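You operate a simulated robot arm through the tools that you are given. There is no shell and no other tool. Be economical: measure what you need, move in short steps, check, and stop when the job is done.

You are at the controls of a simulated two-armed robot. One attempt, no reset.

TASK
On the work top surface, fold the pink towel in half.

Only the result counts: the job must be done as asked and must still hold three seconds after the hand-in. Knocking over, shifting, dropping, spilling or breaking anything else fails it. Flat cloth is picked up by pressing the open fingertips on it (5 to 10 N) and closing them slowly along it; thin cloth reads only 2 to 8 mm in the jaws.

THE ROBOT
Two 7-joint arms with two-finger parallel grippers on one trunk, on a base that drives. Base frame: it is fixed to the floor where the robot stands at the start and does not move with it; the origin is under the middle of the robot, x ahead of it, y to its left, z up. Lengths are in cm, angles in rad, forces in N, time in s.
The left shoulder is at the start at [7, 16.3, 117], the right one opposite. Places, roughly: work top surface [40, 40, 80]. Payload 3.43 kg a hand.
Tool frame (each hand has its own): the origin (TCP) lies between the finger pads and is the grasp point; the fingertips stand 3.4 cm ahead of it; z points along the fingers, y is the line along which they close. Largest opening 12.8 cm; finger width 2.4, thickness 1.2; the body of the gripper, 4.8 by 13 cm, starts 9.6 cm behind the TCP.
Orientation is told as [roll, pitch, yaw] about the base's x, y, z axes, in that order, counted from this pose: with the fingers straight down and closing along the base's y, the tool's x points along the base's -x, its y along +y and its z along -z.

THE INTERFACE
- The arms move only by the tool arm_command. It takes "left_plan", "right_plan" or both (then of equal length, played together; a hand with none holds still); each is a list of rows, each a list of 7 numbers: the shift along the base's x, y, z in units of 25 mm (1.0 is 25 mm), then the turn, a rotation vector about the base's x, y, z in units of 8 degrees (1.0 is 8 degrees), then the finger opening in cm, from 0 to 12.8. In form: [[x, y, z, ax, ay, az, jaw], ...]. A call has 1 to 20 rows; each row shifts and turns the commanded pose from where the row before left it. A call with a number of a shift or a turn outside -1 to 1 is refused whole. Rows are played at 5 a second. More than 5 cm and 0.15 rad between two rows, or a gripper value outside its range, and nothing of the call is played. A pose out of reach is approached as far as the arm can. The call stops where the force on the tool passes 40 N (or 10 N more than at its start, if that is more) or the arm is blocked; 0.2 s more then pass. Each finger travels about 15.3 cm/s and halts on what it meets, pressing with about 38 N; the grip force reading is that of the motor and also rises with nothing between the fingers. The clock runs only during rows and for 0.2 s after the last one: add rows that do not move to give the fingers time. The reply holds the time, the measured pose of the TCP, the force on the tool along the base axes, the opening and the grip force, in the units named above and with some noise.
- Cameras (640 x 400 px; columns grow to the right, rows downward): "scene" is now at [13.72, -0.98, 139.52]; the picture's right is [-0.14, -0.99, 0.00], its down [-0.60, 0.09, -0.80] and it looks along [0.79, -0.11, -0.60] (base axes); focal length 267 px, centre (320, 200). "left" rides on the left gripper at [7.6, 1.1, -16] in its tool frame; the picture's right is [-0.15, 0.99, 0.00], its down [-0.88, -0.13, -0.46] and it looks along [-0.45, -0.07, 0.89] (tool axes); focal length 234 px, centre (320, 200). "right" rides on the right gripper at [7.6, -1.1, -16] in its tool frame; the picture's right is [0.15, 0.99, 0.00], its down [-0.88, 0.13, -0.46] and it looks along [-0.45, 0.07, 0.89] (tool axes); focal length 234 px, centre (320, 200). There is no depth. A picture from a camera that has moved, and an enlarged one, comes with that camera's place and axes in the base frame and with its lens.
- snapshot(camera): a new picture of that camera. The clock stands still meanwhile.
- raise_lower(by): slides the trunk up (or, below 0, down) by that many cm; the arms and the scene camera ride with it, the base frame stays. It gives what a move gives, with no picture.
- steer(legs): drives the robot by 1 to 6 legs, each [ahead, left, turn to the left] in cm, cm and rad, along the robot's own axes; the way and the turn of a leg run together, so that a leg with both is an arc; at most 150 cm and 3.142 rad a leg. The arms and the cameras ride along, it lands a little off, and it stops where it bumps. It gives what a move gives.
- head_to(pan, tilt): turns the head with the scene camera to pan (to the left, within 1.501 rad either way) and tilt (down, from -0.506 to 1.204), counted from straight ahead of the robot. It gives what a move gives.
- zoom(camera, box): a new picture of the part [left, top, right, bottom] of that camera's present view, enlarged. The clock stands still meanwhile.
- hand_in(): hands the job in; it is judged then, once.

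Go step by step. Nothing tells you exact positions but the pictures and the camera data: compare them with the known pose of the tool, close in by small moves and look again before you grip or let go. The budget is 120 turns and 92 pictures, counting those below and the enlarged ones. Unless the task says otherwise, let go and move clear before handing in, and close with one line.

The tools are called after ">>>" as a command line: name --argument value ..., lists and objects as JSON in quotes. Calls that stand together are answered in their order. arm_command: Moves the arms, as the interface text tells. Its arguments: {"type":"object","properties":{"left_plan":{"type":"array","items":{"type":"array","items":{"type":"number"}}},"right_plan":{"type":"array","items":{"type":"array","items":{"type":"number"}}}},"required":[]} The other tools are called the same way: raise_lower (by) slides the trunk up or down; steer (legs) drives the base; head_to (pan, tilt) turns the head that bears the scene camera; snapshot (camera) takes a picture; zoom (camera, box) takes an enlarged picture of a part of a camera's view; hand_in () hands the job in.

At the start:

```text
t: 0.0
left_tool_pos: [68.32, 23.84, 99.39]
left_tcp_rot: [0.001, -0.001, -0.001]
left_wrist_force: [0.2, -0.1, -0.5]
left_opening: 12.78
left_finger_force: 0.1
right_tool_pos: [67.29, -22.8, 102.23]
right_tcp_rot: [0.0, -0.001, -0.001]
right_wrist_force: [-0.1, -0.5, -1.1]
right_opening: 12.8
right_finger_force: 0.0
trunk travel left (down, up): [-65.0, 29.0]
robot x, y, heading: [0.01, 0.2, 0.002]
head pan, tilt: [-0.143, 0.646]
```

scene: 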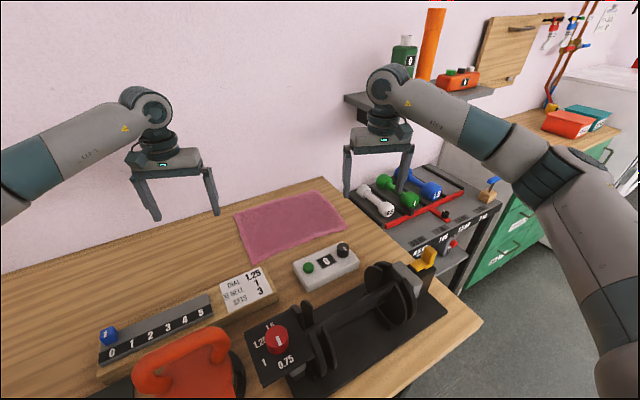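
right: 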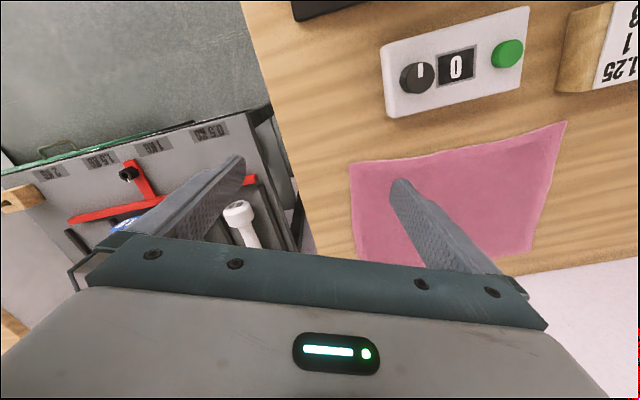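
left: 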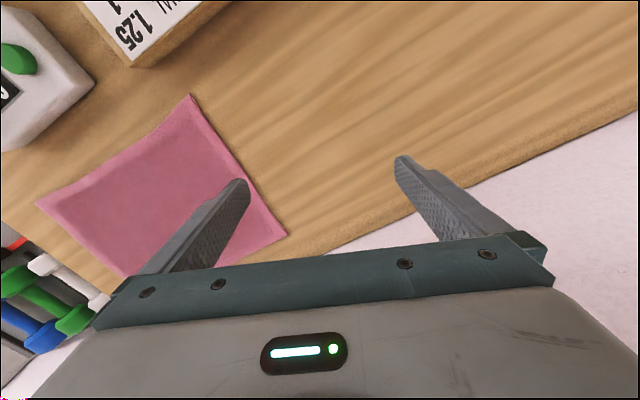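

I see the pink towel lying flat, roughly with corners (90,19), (98,-14), (76,-18), (66,12). First a closer look, and then a look at the near table edge.

>>> zoom --camera "scene" --box '[210, 160, 370, 280]'

>>> head_to --pan 0.15 --tilt 1.1

>>> snapshot --camera "scene"

```text
3.33 times, centred on (290, 220) of scene
camera zoom: at [13.72, -0.98, 139.52], right [-0.14, -0.99, 0.0], down [-0.6, 0.09, -0.8], along [0.79, -0.11, -0.6], focal length 889 px, centre (420, 133)
```

zoom: 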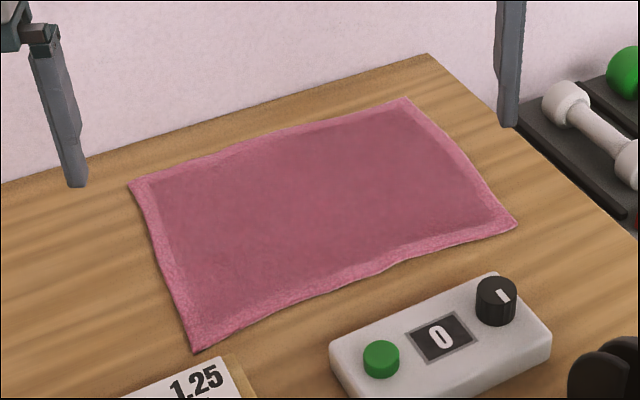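

```text
t: 0.9
left_tool_pos: [68.23, 23.84, 99.56]
left_tcp_rot: [0.002, 0.0, 0.001]
left_wrist_force: [-0.2, -0.5, -0.6]
left_opening: 12.8
left_finger_force: 0.1
right_tool_pos: [67.38, -22.81, 102.13]
right_tcp_rot: [0.0, 0.0, -0.001]
right_wrist_force: [-0.2, 0.8, 0.6]
right_opening: 12.8
right_finger_force: 0.1
trunk travel left (down, up): [-65.0, 29.0]
robot x, y, heading: [0.07, -0.05, 0.001]
head pan, tilt: [0.15, 1.1]
```

```text
87 pictures are left
camera scene: at [11.36, 1.21, 136.06], right [0.15, -0.99, 0.0], down [-0.88, -0.13, -0.45], along [0.45, 0.07, -0.89], focal length 267 px, centre (320, 200)
```

scene: 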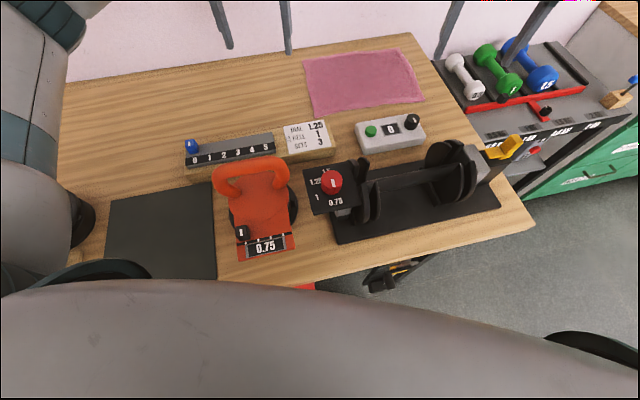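

The towel is about 32 x 24 cm, aligned with the table whose front edge is turned about 0.4 rad. I'll check the floor/space for the base near the table edge before shifting sideways to face the towel.

>>> zoom --camera "scene" --box '[280, 200, 600, 400]'

>>> head_to --pan -0.9 --tilt 0.9

>>> snapshot --camera "scene"

```text
2.00 times, centred on (440, 300) of scene
camera zoom: at [11.36, 1.21, 136.06], right [0.15, -0.99, 0.0], down [-0.88, -0.13, -0.45], along [0.45, 0.07, -0.89], focal length 534 px, centre (80, 0)
```

zoom: 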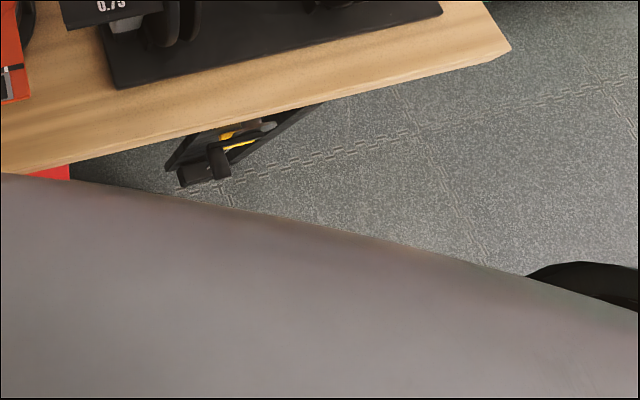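

```text
t: 2.2
left_tool_pos: [68.12, 23.82, 99.47]
left_tcp_rot: [-0.001, 0.0, 0.0]
left_wrist_force: [0.1, -0.4, 0.5]
left_opening: 12.8
left_finger_force: 0.2
right_tool_pos: [67.38, -22.74, 102.17]
right_tcp_rot: [-0.001, 0.0, -0.001]
right_wrist_force: [-0.4, -0.6, -1.0]
right_opening: 12.82
right_finger_force: 0.0
trunk travel left (down, up): [-65.0, 29.0]
robot x, y, heading: [0.08, -0.19, 0.001]
head pan, tilt: [-0.901, 0.901]
```

```text
85 pictures are left
camera scene: at [9.81, -5.64, 137.44], right [-0.78, -0.62, 0.0], down [-0.49, 0.61, -0.62], along [0.39, -0.49, -0.78], focal length 267 px, centre (320, 200)
```

scene: 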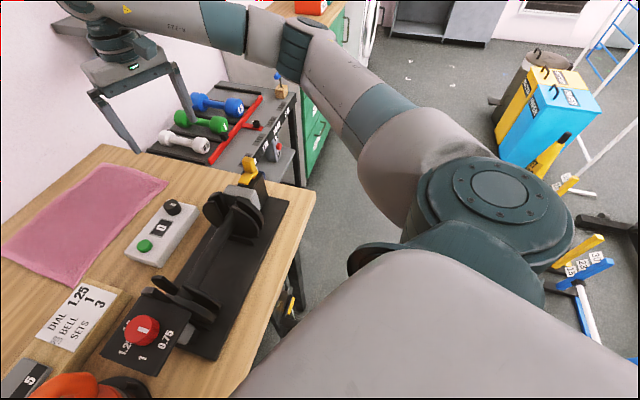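

The base may stay where it is: the near corners are easily reached, and the far edge is reachable with tilted fingers. I'll bring both hands above the near edge, close to its corners, turned in line with the towel.

>>> arm_command --left_plan '[[0.02, -0.89, -0.43, 0, 0, 0.343, 4], [0.02, -0.89, -0.43, 0, 0, 0.343, 4], [0.02, -0.89, -0.43, 0, 0, 0.343, 4], [0.02, -0.89, -0.43, 0, 0, 0.343, 4], [0.02, -0.89, -0.43, 0, 0, 0.343, 4], [0.02, -0.89, -0.43, 0, 0, 0.343, 4], [0.02, -0.89, -0.43, 0, 0, 0.343, 4], [0, 0, 0, 0, 0, 0, 4]]' --right_plan '[[0.53, 0.463, -0.583, 0, 0, 0.343, 4], [0.53, 0.463, -0.583, 0, 0, 0.343, 4], [0.53, 0.463, -0.583, 0, 0, 0.343, 4], [0.53, 0.463, -0.583, 0, 0, 0.343, 4], [0.53, 0.463, -0.583, 0, 0, 0.343, 4], [0.53, 0.463, -0.583, 0, 0, 0.343, 4], [0.53, 0.463, -0.583, 0, 0, 0.343, 4], [0, 0, 0, 0, 0, 0, 4]]'

>>> head_to --pan -0.03 --tilt 0.75

>>> snapshot --camera "scene"

>>> snapshot --camera "left"

>>> snapshot --camera "right"

```text
t: 4.0
left_tool_pos: [68.29, 8.29, 91.88]
left_tcp_rot: [0.001, -0.001, 0.334]
left_wrist_force: [-1.0, -0.3, 0.2]
left_opening: 4.0
left_finger_force: 0.0
right_tool_pos: [76.57, -14.59, 92.04]
right_tcp_rot: [0.0, 0.0, 0.335]
right_wrist_force: [0.1, -0.4, -0.3]
right_opening: 3.98
right_finger_force: 0.0
trunk travel left (down, up): [-65.0, 29.0]
robot x, y, heading: [0.3, -0.17, 0.001]
head pan, tilt: [-0.901, 0.901]
```

```text
t: 5.2
left_tool_pos: [68.39, 8.27, 91.84]
left_tcp_rot: [0.0, 0.0, 0.334]
left_wrist_force: [-0.4, 0.3, -0.7]
left_opening: 4.01
left_finger_force: 0.1
right_tool_pos: [76.63, -14.53, 92.1]
right_tcp_rot: [-0.001, 0.0, 0.336]
right_wrist_force: [-1.7, -0.4, -0.7]
right_opening: 3.97
right_finger_force: 0.0
trunk travel left (down, up): [-65.0, 29.0]
robot x, y, heading: [0.02, 0.3, -0.0]
head pan, tilt: [-0.03, 0.75]
```

```text
84 pictures are left
camera scene: at [13.4, 0.01, 138.63], right [-0.03, -1.0, 0.0], down [-0.68, 0.02, -0.73], along [0.73, -0.02, -0.68], focal length 267 px, centre (320, 200)
```

scene: 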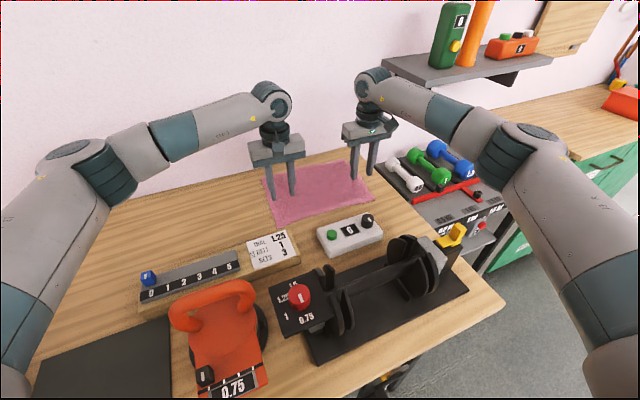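

```text
83 pictures are left
camera left: at [60.86, 6.8, 107.84], right [-0.19, 0.98, 0.0], down [0.87, 0.17, 0.46], along [0.45, 0.09, -0.89], focal length 234 px, centre (320, 200)
```

left: 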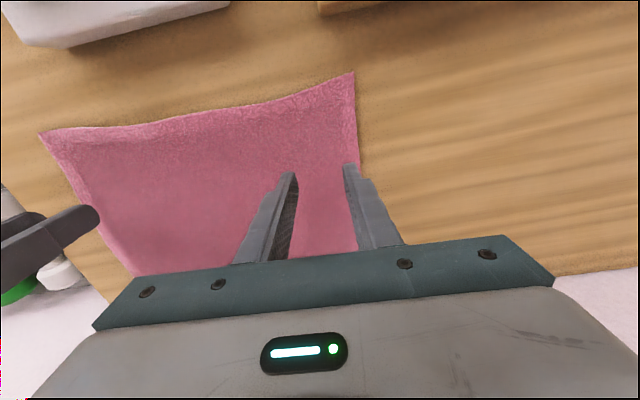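

```text
82 pictures are left
camera right: at [69.88, -18.22, 107.99], right [-0.46, 0.89, 0.0], down [0.79, 0.41, 0.46], along [0.4, 0.21, -0.89], focal length 234 px, centre (320, 200)
```

right: 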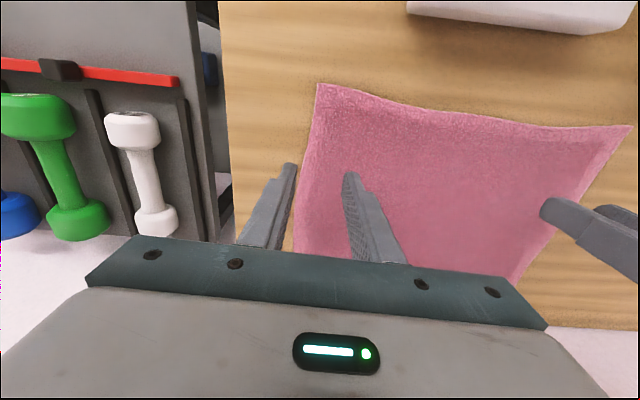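

Triangulating hand and scene cameras shows the surface at about z = 85.5, so the corners are nearer: A(82,17), B(91,-11), C(70.4,-17.5), D(60.3,10). I'll shift both hands to just inside the near edge and look again.

>>> arm_command --left_plan '[[-0.68, -0.11, 0, 0, 0, 0, 4], [-0.68, -0.11, 0, 0, 0, 0, 4], [-0.68, -0.11, 0, 0, 0, 0, 4], [0, 0, 0, 0, 0, 0, 4]]' --right_plan '[[-0.76, 0.13, 0, 0, 0, 0, 4], [-0.76, 0.13, 0, 0, 0, 0, 4], [-0.76, 0.13, 0, 0, 0, 0, 4], [0, 0, 0, 0, 0, 0, 4]]'

>>> zoom --camera "scene" --box '[220, 120, 420, 245]'

>>> snapshot --camera "left"

>>> snapshot --camera "right"

```text
t: 6.2
left_tool_pos: [63.47, 7.35, 91.9]
left_tcp_rot: [0.002, 0.0, 0.334]
left_wrist_force: [0.1, 0.6, 0.5]
left_opening: 3.97
left_finger_force: 0.1
right_tool_pos: [70.99, -13.74, 91.95]
right_tcp_rot: [0.0, 0.003, 0.334]
right_wrist_force: [0.1, 0.2, 0.4]
right_opening: 4.0
right_finger_force: 0.0
trunk travel left (down, up): [-65.0, 29.0]
robot x, y, heading: [0.01, -0.14, -0.002]
head pan, tilt: [-0.03, 0.75]
```

```text
3.20 times, centred on (320, 182) of scene
camera zoom: at [13.44, 0.04, 138.63], right [-0.03, -1.0, 0.0], down [-0.68, 0.02, -0.73], along [0.73, -0.02, -0.68], focal length 854 px, centre (320, 256)
```

zoom: 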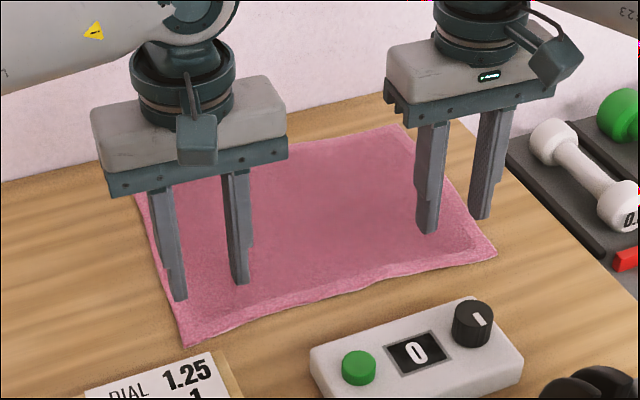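

```text
80 pictures are left
camera left: at [55.86, 5.84, 107.86], right [-0.19, 0.98, 0.0], down [0.87, 0.17, 0.46], along [0.45, 0.09, -0.89], focal length 234 px, centre (320, 200)
```

left: 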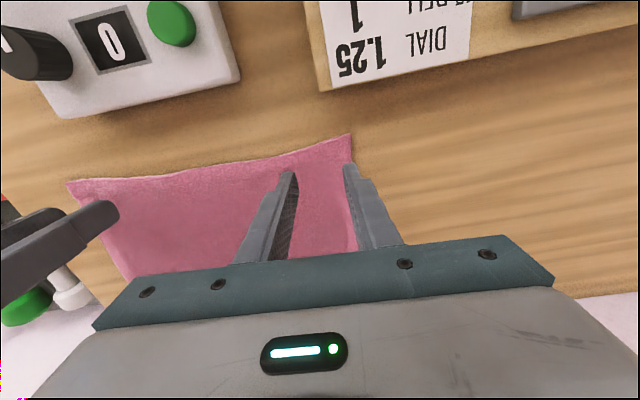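

```text
79 pictures are left
camera right: at [64.15, -17.36, 107.91], right [-0.46, 0.89, 0.0], down [0.79, 0.41, 0.45], along [0.4, 0.21, -0.89], focal length 234 px, centre (320, 200)
```

right: 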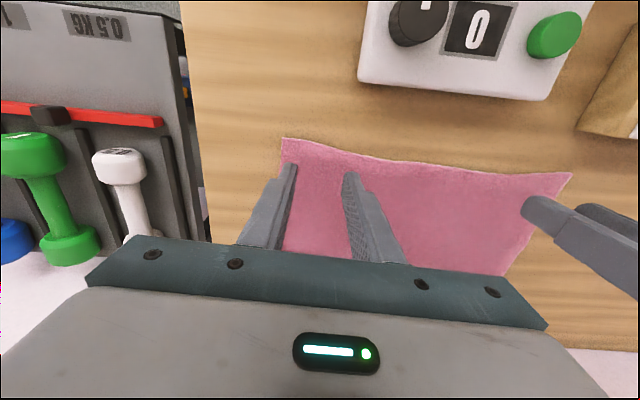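

The surface is confirmed near z = 85.4, and the hands are about 2.7 cm inside the near edge. I'll shift 1 cm towards the edge and descend to just above the cloth.

>>> arm_command --left_plan '[[-0.38, -0.14, 0, 0, 0, 0, 4], [0, 0, -0.5, 0, 0, 0, 4], [0, 0, -0.3, 0, 0, 0, 4], [0, 0, -0.1, 0, 0, 0, 4], [0, 0, 0, 0, 0, 0, 4]]' --right_plan '[[-0.31, -0.33, 0, 0, 0, 0, 4], [0, 0, -0.5, 0, 0, 0, 4], [0, 0, -0.3, 0, 0, 0, 4], [0, 0, -0.1, 0, 0, 0, 4], [0, 0, 0, 0, 0, 0, 4]]'

>>> zoom --camera "scene" --box '[220, 120, 420, 245]'

```text
t: 7.4
left_tool_pos: [62.52, 7.12, 89.72]
left_tcp_rot: [0.001, -0.001, 0.335]
left_wrist_force: [-0.3, -0.2, -0.3]
left_opening: 4.01
left_finger_force: 0.1
right_tool_pos: [70.22, -14.56, 89.59]
right_tcp_rot: [0.0, -0.001, 0.334]
right_wrist_force: [-0.3, 1.1, 0.5]
right_opening: 4.01
right_finger_force: 0.1
trunk travel left (down, up): [-65.0, 29.0]
robot x, y, heading: [-0.46, -0.35, -0.001]
head pan, tilt: [-0.03, 0.75]
```

```text
3.20 times, centred on (320, 182) of scene
camera zoom: at [13.41, 0.03, 138.63], right [-0.03, -1.0, 0.0], down [-0.68, 0.02, -0.73], along [0.73, -0.02, -0.68], focal length 854 px, centre (320, 256)
```

zoom: 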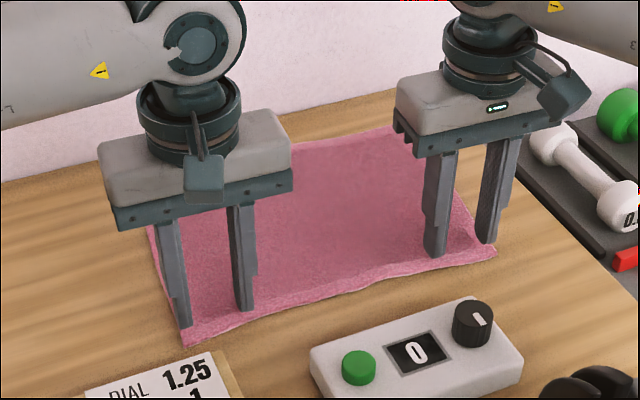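

The fingertips hover just above the cloth, in good places. Lowering slowly to make contact.

>>> arm_command --left_plan '[[0, 0, -0.1, 0, 0, 0, 4], [0, 0, -0.1, 0, 0, 0, 4], [0, 0, 0, 0, 0, 0, 4]]' --right_plan '[[0, 0, -0.1, 0, 0, 0, 4], [0, 0, -0.1, 0, 0, 0, 4], [0, 0, 0, 0, 0, 0, 4]]'

```text
t: 8.2
left_tool_pos: [62.42, 7.14, 89.23]
left_tcp_rot: [0.001, 0.001, 0.335]
left_wrist_force: [-0.5, 0.0, -0.8]
left_opening: 3.98
left_finger_force: 0.0
right_tool_pos: [70.19, -14.47, 89.25]
right_tcp_rot: [-0.001, 0.002, 0.334]
right_wrist_force: [0.0, 0.6, -0.2]
right_opening: 3.98
right_finger_force: 0.1
trunk travel left (down, up): [-65.0, 29.0]
robot x, y, heading: [-0.03, 0.02, -0.002]
head pan, tilt: [-0.03, 0.75]
```

>>> arm_command --left_plan '[[0, 0, -0.1, 0, 0, 0, 4], [0, 0, 0, 0, 0, 0, 4]]' --right_plan '[[0, 0, -0.1, 0, 0, 0, 4], [0, 0, 0, 0, 0, 0, 4]]'

```text
t: 8.8
left_tool_pos: [62.47, 6.98, 88.88]
left_tcp_rot: [-0.001, 0.0, 0.335]
left_wrist_force: [0.0, -0.3, 0.5]
left_opening: 4.01
left_finger_force: 0.2
right_tool_pos: [70.18, -14.46, 88.93]
right_tcp_rot: [-0.002, 0.0, 0.336]
right_wrist_force: [-0.3, 1.0, 0.4]
right_opening: 4.01
right_finger_force: 0.1
trunk travel left (down, up): [-65.0, 29.0]
robot x, y, heading: [0.22, 0.05, 0.0]
head pan, tilt: [-0.03, 0.75]
```

No contact yet at tip height 85.5; continuing in small steps.

>>> arm_command --left_plan '[[0, 0, -0.1, 0, 0, 0, 4], [0, 0, 0, 0, 0, 0, 4]]' --right_plan '[[0, 0, -0.1, 0, 0, 0, 4], [0, 0, 0, 0, 0, 0, 4]]'

>>> zoom --camera "scene" --box '[250, 170, 390, 240]'

```text
t: 9.4
left_tool_pos: [62.5, 7.0, 88.78]
left_tcp_rot: [-0.002, -0.001, 0.335]
left_wrist_force: [2.5, -0.5, 6.5]
left_opening: 3.99
left_finger_force: 0.1
right_tool_pos: [70.19, -14.56, 88.73]
right_tcp_rot: [0.001, 0.001, 0.336]
right_wrist_force: [-0.2, -0.6, 3.7]
right_opening: 3.96
right_finger_force: 0.1
trunk travel left (down, up): [-65.0, 29.0]
robot x, y, heading: [0.48, -0.05, 0.002]
head pan, tilt: [-0.03, 0.75]
```

```text
4.57 times, centred on (320, 205) of scene
camera zoom: at [13.33, 0.01, 138.65], right [-0.03, -1.0, 0.0], down [-0.68, 0.02, -0.73], along [0.73, -0.02, -0.68], focal length 1220 px, centre (320, 177)
```

zoom: 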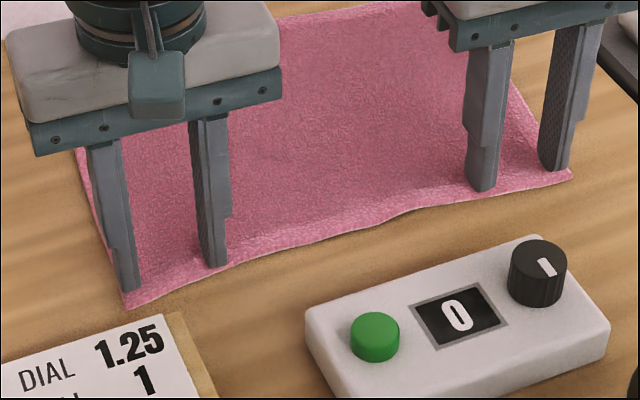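

Contact is made with light force (6.5 N left, 4 N right). A touch more on the right, then closing slowly.

>>> arm_command --left_plan '[[0, 0, -0.02, 0, 0, 0, 4], [0, 0, 0, 0, 0, 0, 3.6], [0, 0, 0, 0, 0, 0, 3.2], [0, 0, 0, 0, 0, 0, 2.8], [0, 0, 0, 0, 0, 0, 2.4], [0, 0, 0, 0, 0, 0, 2.0], [0, 0, 0, 0, 0, 0, 1.6], [0, 0, 0, 0, 0, 0, 1.2], [0, 0, 0, 0, 0, 0, 0.8], [0, 0, 0, 0, 0, 0, 0.4], [0, 0, 0, 0, 0, 0, 0], [0, 0, 0, 0, 0, 0, 0]]' --right_plan '[[0, 0, -0.06, 0, 0, 0, 4], [0, 0, 0, 0, 0, 0, 3.6], [0, 0, 0, 0, 0, 0, 3.2], [0, 0, 0, 0, 0, 0, 2.8], [0, 0, 0, 0, 0, 0, 2.4], [0, 0, 0, 0, 0, 0, 2.0], [0, 0, 0, 0, 0, 0, 1.6], [0, 0, 0, 0, 0, 0, 1.2], [0, 0, 0, 0, 0, 0, 0.8], [0, 0, 0, 0, 0, 0, 0.4], [0, 0, 0, 0, 0, 0, 0], [0, 0, 0, 0, 0, 0, 0]]'

>>> zoom --camera "scene" --box '[250, 170, 390, 240]'

```text
t: 12.0
left_tool_pos: [62.32, 6.99, 88.71]
left_tcp_rot: [-0.003, -0.002, 0.334]
left_wrist_force: [1.5, -3.8, 7.2]
left_opening: 0.37
left_finger_force: 38.2
right_tool_pos: [70.07, -14.37, 88.73]
right_tcp_rot: [-0.001, -0.002, 0.336]
right_wrist_force: [-0.3, 3.7, 9.0]
right_opening: 0.35
right_finger_force: 37.6
trunk travel left (down, up): [-65.0, 29.0]
robot x, y, heading: [0.24, -0.17, 0.002]
head pan, tilt: [-0.03, 0.75]
```

```text
4.57 times, centred on (320, 205) of scene
camera zoom: at [13.21, 0.04, 138.66], right [-0.03, -1.0, 0.0], down [-0.68, 0.02, -0.73], along [0.73, -0.02, -0.68], focal length 1220 px, centre (320, 177)
```

zoom: 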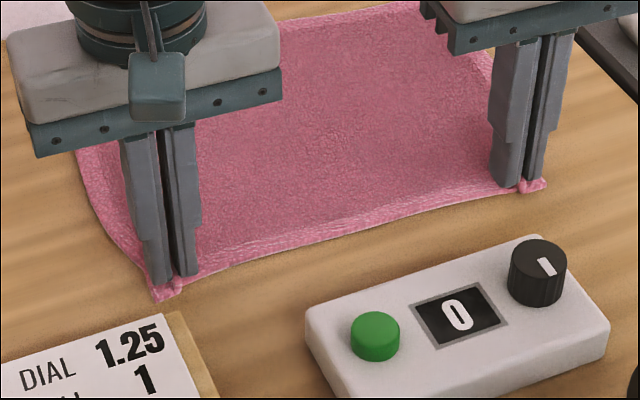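

Both hands hold the cloth (0.36 cm in the jaws). Now I'll lift the near edge along the first half of an arc towards the far edge and look.

>>> arm_command --left_plan '[[0.071, 0.024, 0.663, 0, 0, 0, 0], [0.211, 0.071, 0.638, 0, 0, 0, 0], [0.343, 0.116, 0.588, 0, 0, 0, 0], [0.462, 0.156, 0.515, 0, 0, 0, 0], [0.562, 0.19, 0.423, 0, 0, 0, 0], [0.641, 0.217, 0.314, 0, 0, 0, 0], [0.696, 0.235, 0.193, 0, 0, 0, 0], [0.724, 0.245, 0.065, 0, 0, 0, 0], [0, 0, 0, 0, 0, 0, 0]]' --right_plan '[[0.071, 0.024, 0.663, 0, 0, 0, 0], [0.211, 0.071, 0.638, 0, 0, 0, 0], [0.343, 0.116, 0.588, 0, 0, 0, 0], [0.462, 0.156, 0.515, 0, 0, 0, 0], [0.562, 0.19, 0.423, 0, 0, 0, 0], [0.641, 0.217, 0.314, 0, 0, 0, 0], [0.696, 0.235, 0.193, 0, 0, 0, 0], [0.724, 0.245, 0.065, 0, 0, 0, 0], [0, 0, 0, 0, 0, 0, 0]]'

>>> zoom --camera "scene" --box '[220, 120, 420, 245]'

>>> snapshot --camera "left"

```text
t: 14.0
left_tool_pos: [71.78, 10.12, 97.23]
left_tcp_rot: [0.0, 0.0, 0.336]
left_wrist_force: [1.4, -4.1, 0.1]
left_opening: 0.33
left_finger_force: 38.2
right_tool_pos: [79.36, -11.29, 97.2]
right_tcp_rot: [0.0, -0.001, 0.336]
right_wrist_force: [-1.3, 2.4, 0.5]
right_opening: 0.37
right_finger_force: 37.5
trunk travel left (down, up): [-65.0, 29.0]
robot x, y, heading: [0.03, 0.09, 0.001]
head pan, tilt: [-0.03, 0.75]
```

```text
3.20 times, centred on (320, 182) of scene
camera zoom: at [13.35, -0.03, 138.64], right [-0.03, -1.0, 0.0], down [-0.68, 0.02, -0.73], along [0.73, -0.02, -0.68], focal length 854 px, centre (320, 256)
```

zoom: 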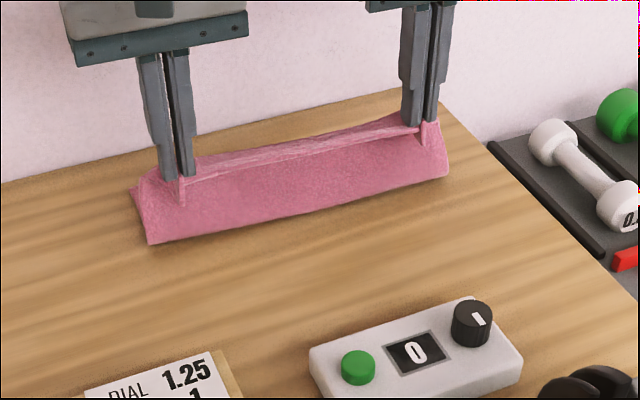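

```text
74 pictures are left
camera left: at [64.19, 8.6, 113.19], right [-0.19, 0.98, 0.0], down [0.87, 0.17, 0.46], along [0.45, 0.09, -0.89], focal length 234 px, centre (320, 200)
```

left: 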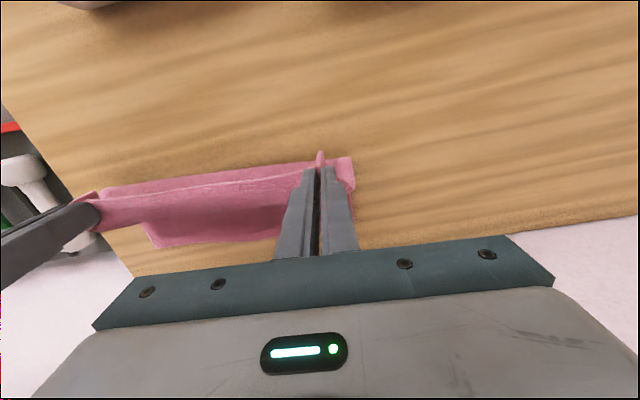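

The fold is forming nicely with the hinge at the middle. Now the second half of the arc, with slight outward tilt on the right for reach.

>>> arm_command --left_plan '[[0.724, 0.245, -0.057, 0, 0, 0, 0], [0.696, 0.235, -0.17, 0, 0, 0, 0], [0.641, 0.217, -0.277, 0, 0, 0, 0], [0.562, 0.19, -0.372, 0, 0, 0, 0], [0.462, 0.156, -0.453, 0, 0, 0, 0], [0.343, 0.116, -0.5, 0, 0, 0, 0], [0.211, 0.071, -0.4, 0, 0, 0, 0], [0.071, 0.024, -0.3, 0, 0, 0, 0], [0, 0, 0, 0, 0, 0, 0]]' --right_plan '[[0.724, 0.245, -0.057, 0.043, -0.127, 0, 0], [0.696, 0.235, -0.17, 0.043, -0.127, 0, 0], [0.641, 0.217, -0.277, 0.043, -0.127, 0, 0], [0.562, 0.19, -0.372, 0.043, -0.127, 0, 0], [0.462, 0.156, -0.453, 0.043, -0.127, 0, 0], [0.343, 0.116, -0.5, 0.043, -0.127, 0, 0], [0.211, 0.071, -0.4, 0.043, -0.127, 0, 0], [0.071, 0.024, -0.3, 0.043, -0.127, 0, 0], [0, 0, 0, 0, 0, 0, 0]]'

>>> zoom --camera "scene" --box '[220, 120, 420, 245]'

>>> snapshot --camera "left"

>>> snapshot --camera "right"

```text
t: 16.0
left_tool_pos: [81.1, 13.19, 90.81]
left_tcp_rot: [-0.002, -0.002, 0.333]
left_wrist_force: [2.7, -14.4, -1.2]
left_opening: 0.37
left_finger_force: 37.8
right_tool_pos: [84.63, -10.4, 90.23]
right_tcp_rot: [0.0, -0.151, 0.336]
right_wrist_force: [-3.1, 14.5, 0.7]
right_opening: 0.35
right_finger_force: 38.5
right hand out of reach, approached as far as the arm can: row 2, 3, 4, 5, 7
trunk travel left (down, up): [-65.0, 29.0]
robot x, y, heading: [-0.29, -0.05, 0.0]
head pan, tilt: [-0.03, 0.75]
```

```text
3.20 times, centred on (320, 182) of scene
camera zoom: at [13.4, 0.02, 138.63], right [-0.03, -1.0, 0.0], down [-0.68, 0.02, -0.73], along [0.73, -0.02, -0.68], focal length 854 px, centre (320, 256)
```

zoom: 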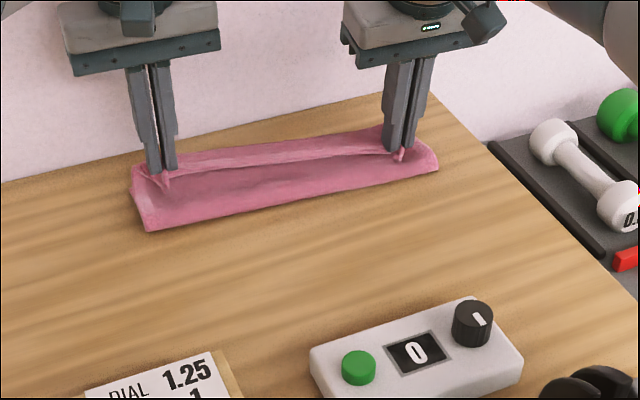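

```text
72 pictures are left
camera left: at [73.51, 11.75, 106.82], right [-0.19, 0.98, 0.0], down [0.87, 0.17, 0.46], along [0.45, 0.08, -0.89], focal length 234 px, centre (320, 200)
```

left: 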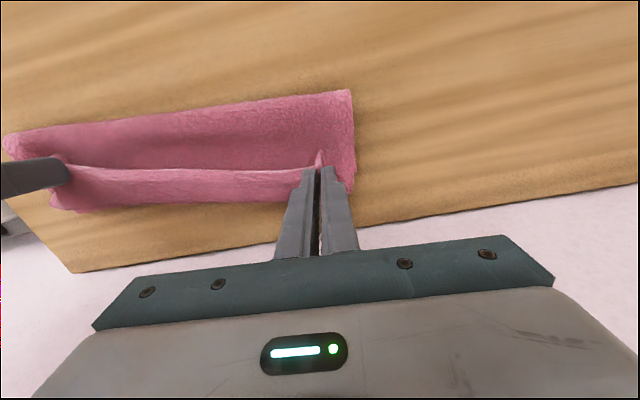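

```text
71 pictures are left
camera right: at [75.67, -14.83, 104.85], right [-0.46, 0.89, -0.02], down [0.71, 0.39, 0.58], along [0.52, 0.25, -0.81], focal length 234 px, centre (320, 200)
```

right: 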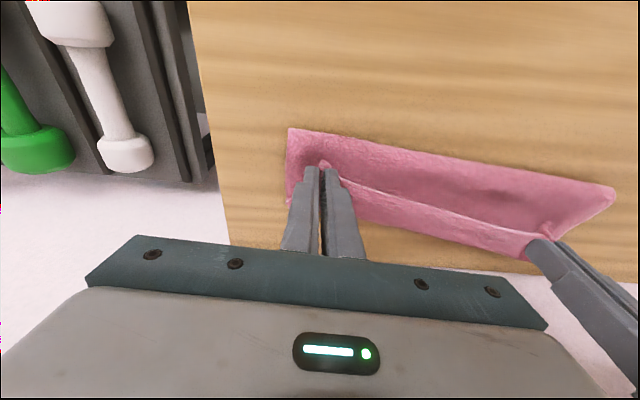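

The right hand ran out of reach about 4 cm short. I'll tilt the right fingers outward more to let it come to its spot.

>>> arm_command --right_plan '[[0, 0, 0.1, 0.13, -0.38, 0, 0], [0, 0, 0.1, 0.13, -0.38, 0, 0], [0, 0, 0, 0.13, -0.38, 0, 0], [0, 0, 0, 0.13, -0.38, 0, 0], [0, 0, 0, 0.13, -0.38, 0, 0], [0, 0, 0, 0.13, -0.38, 0, 0], [0, 0, 0, 0, 0, 0, 0]]'

```text
t: 17.6
left_tool_pos: [81.12, 13.33, 90.84]
left_tcp_rot: [-0.001, 0.001, 0.334]
left_wrist_force: [3.8, -16.1, 0.8]
left_opening: 0.38
left_finger_force: 38.4
right_tool_pos: [84.66, -10.63, 90.62]
right_tcp_rot: [-0.005, -0.486, 0.334]
right_wrist_force: [-3.2, 15.0, -0.5]
right_opening: 0.37
right_finger_force: 38.1
trunk travel left (down, up): [-65.0, 29.0]
robot x, y, heading: [-0.17, 0.06, 0.003]
head pan, tilt: [-0.03, 0.75]
```

>>> arm_command --right_plan '[[0.42, 0.25, 0, 0, 0, 0, 0], [0.42, 0.25, 0, 0, 0, 0, 0], [0.42, 0.25, 0, 0, 0, 0, 0], [0.42, 0.22, 0, 0, 0, 0, 0], [0, 0, 0, 0, 0, 0, 0]]'

>>> zoom --camera "scene" --box '[220, 120, 420, 245]'

>>> snapshot --camera "right"

```text
t: 18.8
left_tool_pos: [81.1, 13.25, 90.7]
left_tcp_rot: [0.002, 0.0, 0.335]
left_wrist_force: [1.8, -5.9, -0.2]
left_opening: 0.36
left_finger_force: 38.3
right_tool_pos: [89.03, -8.37, 90.76]
right_tcp_rot: [-0.004, -0.489, 0.335]
right_wrist_force: [-3.1, 5.5, 0.0]
right_opening: 0.33
right_finger_force: 38.1
trunk travel left (down, up): [-65.0, 29.0]
robot x, y, heading: [-0.03, 0.28, 0.0]
head pan, tilt: [-0.03, 0.75]
```

```text
3.20 times, centred on (320, 182) of scene
camera zoom: at [13.38, -0.03, 138.64], right [-0.03, -1.0, 0.0], down [-0.68, 0.02, -0.73], along [0.73, -0.02, -0.68], focal length 854 px, centre (320, 256)
```

zoom: 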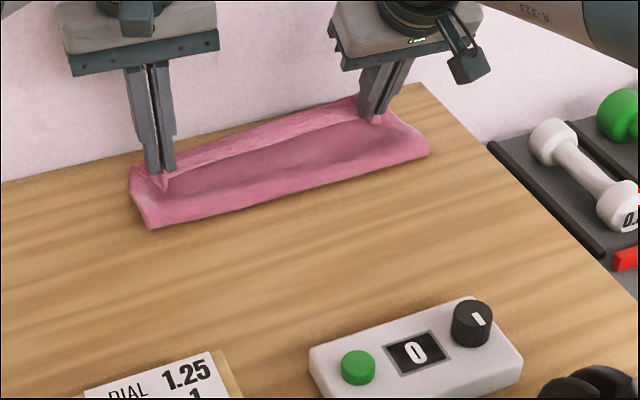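

```text
69 pictures are left
camera right: at [75.96, -14.05, 101.29], right [-0.45, 0.89, -0.07], down [0.49, 0.31, 0.81], along [0.75, 0.33, -0.58], focal length 234 px, centre (320, 200)
```

right: 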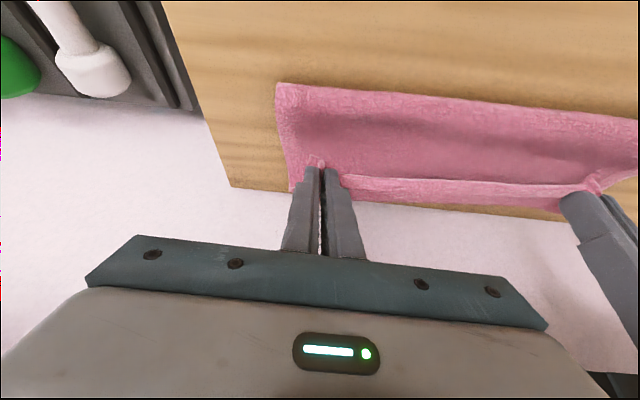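

Both grips are near the far edge, though the held hem is turned back. I'll lower, release, and retreat upward to see how the cloth settles.

>>> arm_command --left_plan '[[0, 0, -0.2, 0, 0, 0, 0], [0, 0, -0.2, 0, 0, 0, 0], [0, 0, 0, 0, 0, 0, 0.8], [0, 0, 0, 0, 0, 0, 1.6], [0, 0, 0, 0, 0, 0, 2.4], [0, 0, 0.2, 0, 0, 0, 2.4], [0, 0, 0.4, 0, 0, 0, 2.4], [0, 0, 0.8, 0, 0, 0, 2.4], [-0.5, -0.2, 0.8, 0, 0, 0, 2.4], [-0.5, -0.2, 0.8, 0, 0, 0, 2.4], [-0.8, -0.2, 0.8, 0, 0, 0, 2.4], [-0.8, -0.2, 0.5, 0, 0, 0, 2.4]]' --right_plan '[[0, 0, -0.2, 0, 0, 0, 0], [0, 0, -0.2, 0, 0, 0, 0], [0, 0, 0, 0, 0, 0, 0.8], [0, 0, 0, 0, 0, 0, 1.6], [0, 0, 0, 0, 0, 0, 2.4], [0, 0, 0.2, 0, 0, 0, 2.4], [0, 0, 0.4, 0, 0, 0, 2.4], [-0.3, -0.1, 0.8, 0, 0, 0, 2.4], [-0.5, -0.2, 0.8, 0, 0, 0, 2.4], [-0.5, -0.2, 0.8, 0, 0, 0, 2.4], [-0.8, -0.2, 0.8, 0, 0, 0, 2.4], [-0.8, -0.2, 0.5, 0, 0, 0, 2.4]]'

>>> zoom --camera "scene" --box '[220, 120, 420, 245]'

>>> snapshot --camera "left"

>>> snapshot --camera "right"

```text
t: 21.4
left_tool_pos: [74.4, 11.29, 100.69]
left_tcp_rot: [0.0, -0.002, 0.334]
left_wrist_force: [-0.4, 0.7, -0.3]
left_opening: 2.43
left_finger_force: 0.1
right_tool_pos: [81.55, -10.56, 100.57]
right_tcp_rot: [-0.003, -0.487, 0.336]
right_wrist_force: [-0.2, 0.0, -0.7]
right_opening: 2.41
right_finger_force: 0.0
trunk travel left (down, up): [-65.0, 29.0]
robot x, y, heading: [-0.08, 0.14, -0.001]
head pan, tilt: [-0.03, 0.75]
```

```text
3.20 times, centred on (320, 182) of scene
camera zoom: at [13.27, 0.0, 138.64], right [-0.03, -1.0, 0.0], down [-0.68, 0.02, -0.73], along [0.73, -0.02, -0.68], focal length 854 px, centre (320, 256)
```

zoom: 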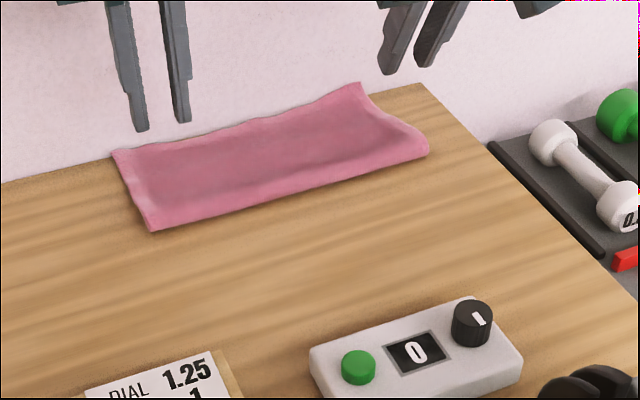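

```text
67 pictures are left
camera left: at [66.82, 9.82, 116.63], right [-0.19, 0.98, 0.0], down [0.87, 0.17, 0.46], along [0.45, 0.09, -0.89], focal length 234 px, centre (320, 200)
```

left: 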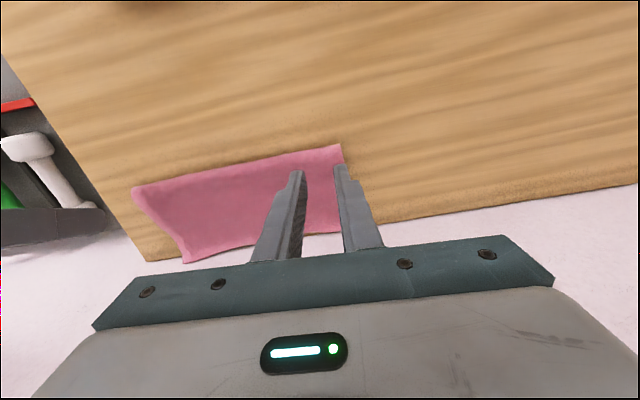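

```text
66 pictures are left
camera right: at [68.55, -16.27, 111.11], right [-0.45, 0.89, -0.07], down [0.49, 0.31, 0.81], along [0.75, 0.33, -0.58], focal length 234 px, centre (320, 200)
```

right: 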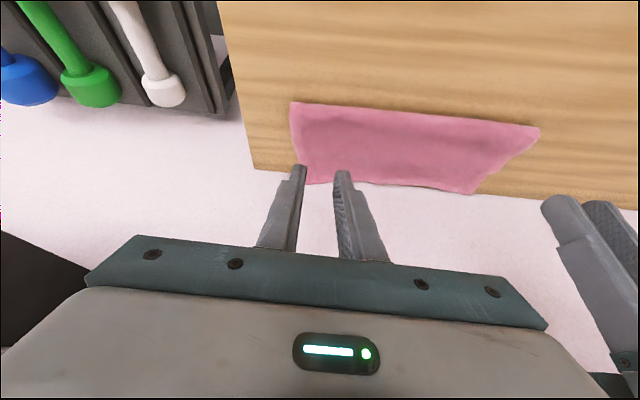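

The hem uncurled by itself; the towel is now a folded strip, but its far edge seems to reach the table's back edge. I'll zoom in to see how the two layers lie.

>>> zoom --camera "scene" --box '[245, 140, 315, 195]'

>>> zoom --camera "scene" --box '[300, 130, 370, 185]'

>>> zoom --camera "right" --box '[270, 90, 550, 220]'

```text
7.27 times, centred on (280, 168) of scene
camera zoom: at [13.27, 0.0, 138.64], right [-0.03, -1.0, 0.0], down [-0.68, 0.02, -0.73], along [0.73, -0.02, -0.68], focal length 1940 px, centre (611, 436)
```

zoom: 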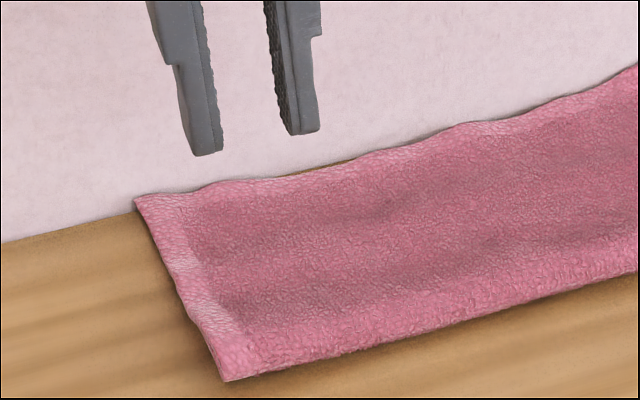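

```text
7.27 times, centred on (335, 158) of scene
camera zoom: at [13.27, 0.0, 138.64], right [-0.03, -1.0, 0.0], down [-0.68, 0.02, -0.73], along [0.73, -0.02, -0.68], focal length 1940 px, centre (211, 509)
```

zoom: 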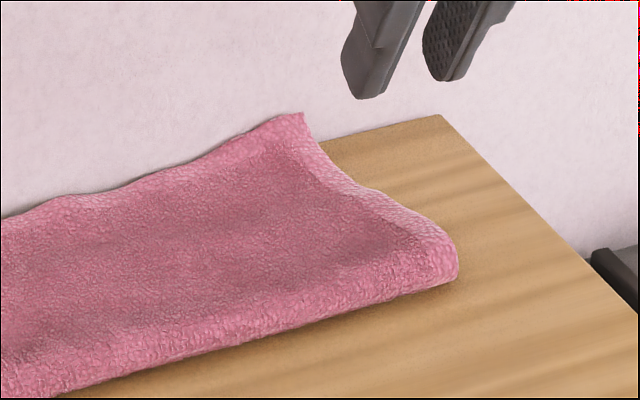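

```text
2.29 times, centred on (410, 155) of right
camera zoom: at [68.55, -16.27, 111.11], right [-0.45, 0.89, -0.07], down [0.49, 0.31, 0.81], along [0.75, 0.33, -0.58], focal length 535 px, centre (114, 303)
```

zoom: 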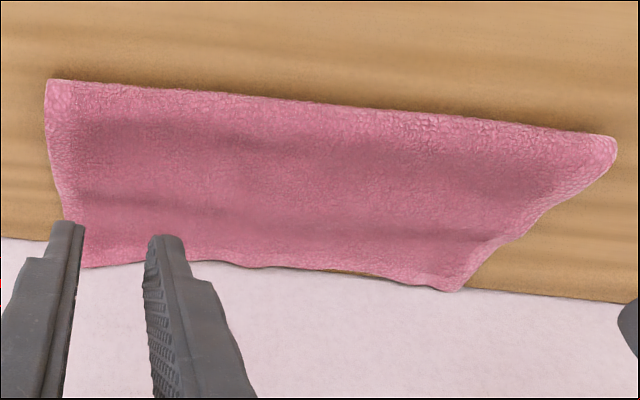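

The top layer overshoots: about 14 cm of it lies on 8 cm of the bottom layer. I'll regrip the overhanging part of the top layer near its two far corners, with tilted fingers for reach, and lay it back so the edges meet.

>>> arm_command --left_plan '[[0.633, 0.247, -0.2, 0.135, -0.394, 0, 3], [0.633, 0.247, -0.4, 0.135, -0.394, 0, 3], [0.633, 0.247, -0.6, 0.135, -0.394, 0, 3], [0.633, 0.247, -0.7, 0.135, -0.394, 0, 3], [0.633, 0.247, -0.7, 0.135, -0.394, 0, 3], [0.633, 0.247, -0.6, 0.135, -0.394, 0, 3], [0, 0, 0, 0, 0, 0, 3]]' --right_plan '[[0.73, 0.38, -0.2, 0.101, -0.296, 0, 3], [0.73, 0.38, -0.4, 0.101, -0.296, 0, 3], [0.73, 0.38, -0.6, 0.101, -0.296, 0, 3], [0.73, 0.38, -0.7, 0.101, -0.296, 0, 3], [0.73, 0.38, -0.7, 0.101, -0.296, 0, 3], [0.73, 0.38, -0.6, 0.101, -0.296, 0, 3], [0, 0, 0, 0, 0, 0, 3]]'

>>> zoom --camera "scene" --box '[230, 100, 390, 200]'

>>> snapshot --camera "left"

>>> snapshot --camera "right"

```text
t: 23.0
left_tool_pos: [83.78, 15.1, 92.54]
left_tcp_rot: [-0.003, -0.35, 0.336]
left_wrist_force: [0.8, -0.3, 0.0]
left_opening: 3.01
left_finger_force: 0.1
right_tool_pos: [92.56, -4.79, 92.61]
right_tcp_rot: [-0.004, -0.75, 0.336]
right_wrist_force: [-0.1, -0.7, -0.7]
right_opening: 3.0
right_finger_force: 0.0
trunk travel left (down, up): [-65.0, 29.0]
robot x, y, heading: [0.16, -0.38, -0.001]
head pan, tilt: [-0.03, 0.75]
```

```text
4.00 times, centred on (310, 150) of scene
camera zoom: at [13.32, -0.03, 138.64], right [-0.03, -1.0, 0.0], down [-0.68, 0.02, -0.73], along [0.73, -0.02, -0.68], focal length 1067 px, centre (360, 400)
```

zoom: 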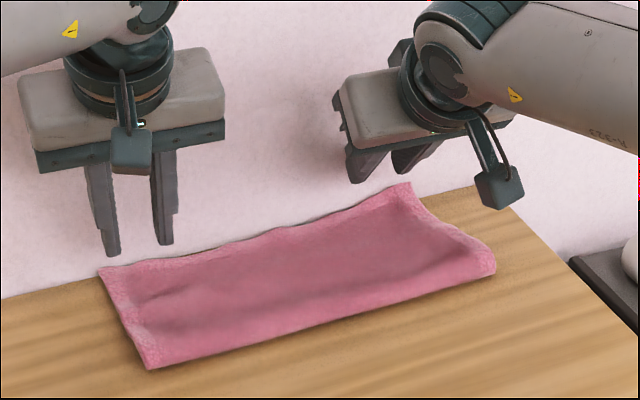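

```text
61 pictures are left
camera left: at [71.58, 11.89, 104.96], right [-0.19, 0.98, 0.05], down [0.68, 0.1, 0.73], along [0.71, 0.18, -0.68], focal length 234 px, centre (320, 200)
```

left: 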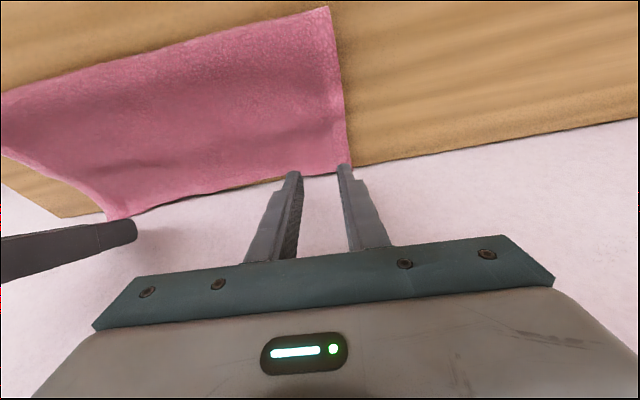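

```text
60 pictures are left
camera right: at [77.42, -11.3, 99.05], right [-0.42, 0.9, -0.1], down [0.27, 0.24, 0.93], along [0.86, 0.37, -0.34], focal length 234 px, centre (320, 200)
```

right: 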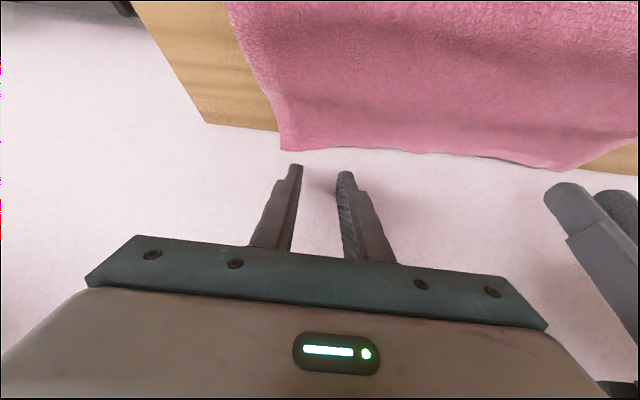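

The hands stand over the overhanging part (both about 3–4 cm inside the top edge). Descending to just above it.

>>> arm_command --left_plan '[[0, 0, -0.5, 0, 0, 0, 3], [0, 0, -0.4, 0, 0, 0, 3], [0, 0, -0.2, 0, 0, 0, 3], [0, 0, 0, 0, 0, 0, 3]]' --right_plan '[[0, 0, -0.6, 0, 0, 0, 3], [0, 0, -0.5, 0, 0, 0, 3], [0, 0, -0.3, 0, 0, 0, 3], [0, 0, 0, 0, 0, 0, 3]]'

>>> zoom --camera "scene" --box '[230, 100, 390, 200]'

```text
t: 24.0
left_tool_pos: [83.86, 14.94, 89.67]
left_tcp_rot: [0.0, -0.348, 0.335]
left_wrist_force: [-0.3, -0.7, 0.0]
left_opening: 3.0
left_finger_force: 0.2
right_tool_pos: [92.67, -4.75, 89.04]
right_tcp_rot: [-0.005, -0.749, 0.338]
right_wrist_force: [-0.8, -0.3, 0.0]
right_opening: 3.0
right_finger_force: 0.1
trunk travel left (down, up): [-65.0, 29.0]
robot x, y, heading: [0.05, 0.18, 0.0]
head pan, tilt: [-0.03, 0.75]
```

```text
4.00 times, centred on (310, 150) of scene
camera zoom: at [13.39, 0.02, 138.63], right [-0.03, -1.0, 0.0], down [-0.68, 0.02, -0.73], along [0.73, -0.02, -0.68], focal length 1067 px, centre (360, 400)
```

zoom: 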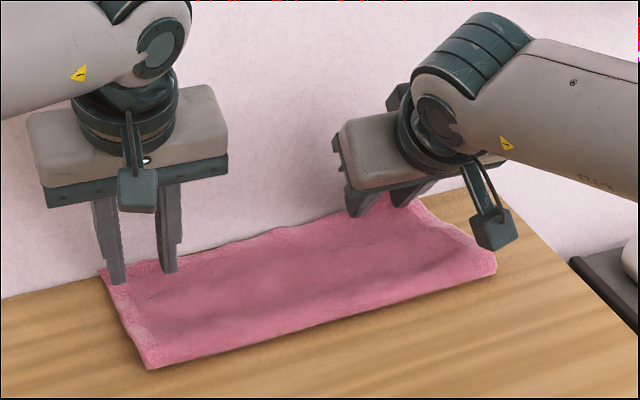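

>>> arm_command --left_plan '[[0.09, -0.22, 0, 0, 0, 0, 3], [0, 0, -0.1, 0, 0, 0, 3], [0, 0, 0, 0, 0, 0, 3]]' --right_plan '[[0, 0, -0.05, 0, 0, 0, 3], [0, 0, -0.05, 0, 0, 0, 3], [0, 0, 0, 0, 0, 0, 3]]'

```text
t: 24.8
left_tool_pos: [84.27, 14.56, 89.35]
left_tcp_rot: [-0.001, -0.35, 0.335]
left_wrist_force: [-0.6, -1.2, -0.1]
left_opening: 3.0
left_finger_force: 0.1
right_tool_pos: [92.69, -4.77, 88.75]
right_tcp_rot: [-0.005, -0.747, 0.336]
right_wrist_force: [0.5, 0.8, -0.7]
right_opening: 2.98
right_finger_force: 0.2
trunk travel left (down, up): [-65.0, 29.0]
robot x, y, heading: [0.05, 0.22, -0.002]
head pan, tilt: [-0.03, 0.75]
```

>>> arm_command --left_plan '[[0, 0, -0.1, 0, 0, 0, 3], [0, 0, 0, 0, 0, 0, 3]]' --right_plan '[[0, 0, -0.1, 0, 0, 0, 3], [0, 0, 0, 0, 0, 0, 3]]'

```text
t: 25.4
left_tool_pos: [84.14, 14.44, 89.29]
left_tcp_rot: [-0.001, -0.35, 0.336]
left_wrist_force: [-0.6, -0.5, -0.6]
left_opening: 3.0
left_finger_force: 0.0
right_tool_pos: [92.6, -4.69, 88.64]
right_tcp_rot: [-0.008, -0.75, 0.337]
right_wrist_force: [0.2, -1.2, 2.0]
right_opening: 3.0
right_finger_force: 0.0
trunk travel left (down, up): [-65.0, 29.0]
robot x, y, heading: [0.09, -0.1, 0.0]
head pan, tilt: [-0.03, 0.75]
```

Right just touches (2 N); a little more on both.

>>> arm_command --left_plan '[[0, 0, -0.1, 0, 0, 0, 3], [0, 0, 0, 0, 0, 0, 3]]' --right_plan '[[0, 0, -0.07, 0, 0, 0, 3], [0, 0, 0, 0, 0, 0, 3]]'

```text
t: 26.0
left_tool_pos: [84.15, 14.46, 89.09]
left_tcp_rot: [-0.001, -0.348, 0.335]
left_wrist_force: [0.6, -0.1, -0.7]
left_opening: 3.01
left_finger_force: 0.2
right_tool_pos: [92.54, -4.7, 88.47]
right_tcp_rot: [-0.007, -0.753, 0.336]
right_wrist_force: [1.2, -1.3, 9.2]
right_opening: 2.99
right_finger_force: 0.1
trunk travel left (down, up): [-65.0, 29.0]
robot x, y, heading: [0.12, 0.34, 0.003]
head pan, tilt: [-0.03, 0.75]
```

>>> arm_command --left_plan '[[0, 0, -0.1, 0, 0, 0, 3], [0, 0, 0, 0, 0, 0, 3]]'

```text
t: 26.6
left_tool_pos: [84.19, 14.49, 88.9]
left_tcp_rot: [-0.001, -0.353, 0.335]
left_wrist_force: [0.1, 0.9, 2.9]
left_opening: 3.0
left_finger_force: 0.0
right_tool_pos: [92.48, -4.86, 88.43]
right_tcp_rot: [-0.008, -0.75, 0.337]
right_wrist_force: [3.8, -0.3, 11.9]
right_opening: 3.0
right_finger_force: 0.0
trunk travel left (down, up): [-65.0, 29.0]
robot x, y, heading: [0.12, -0.3, -0.001]
head pan, tilt: [-0.03, 0.75]
```

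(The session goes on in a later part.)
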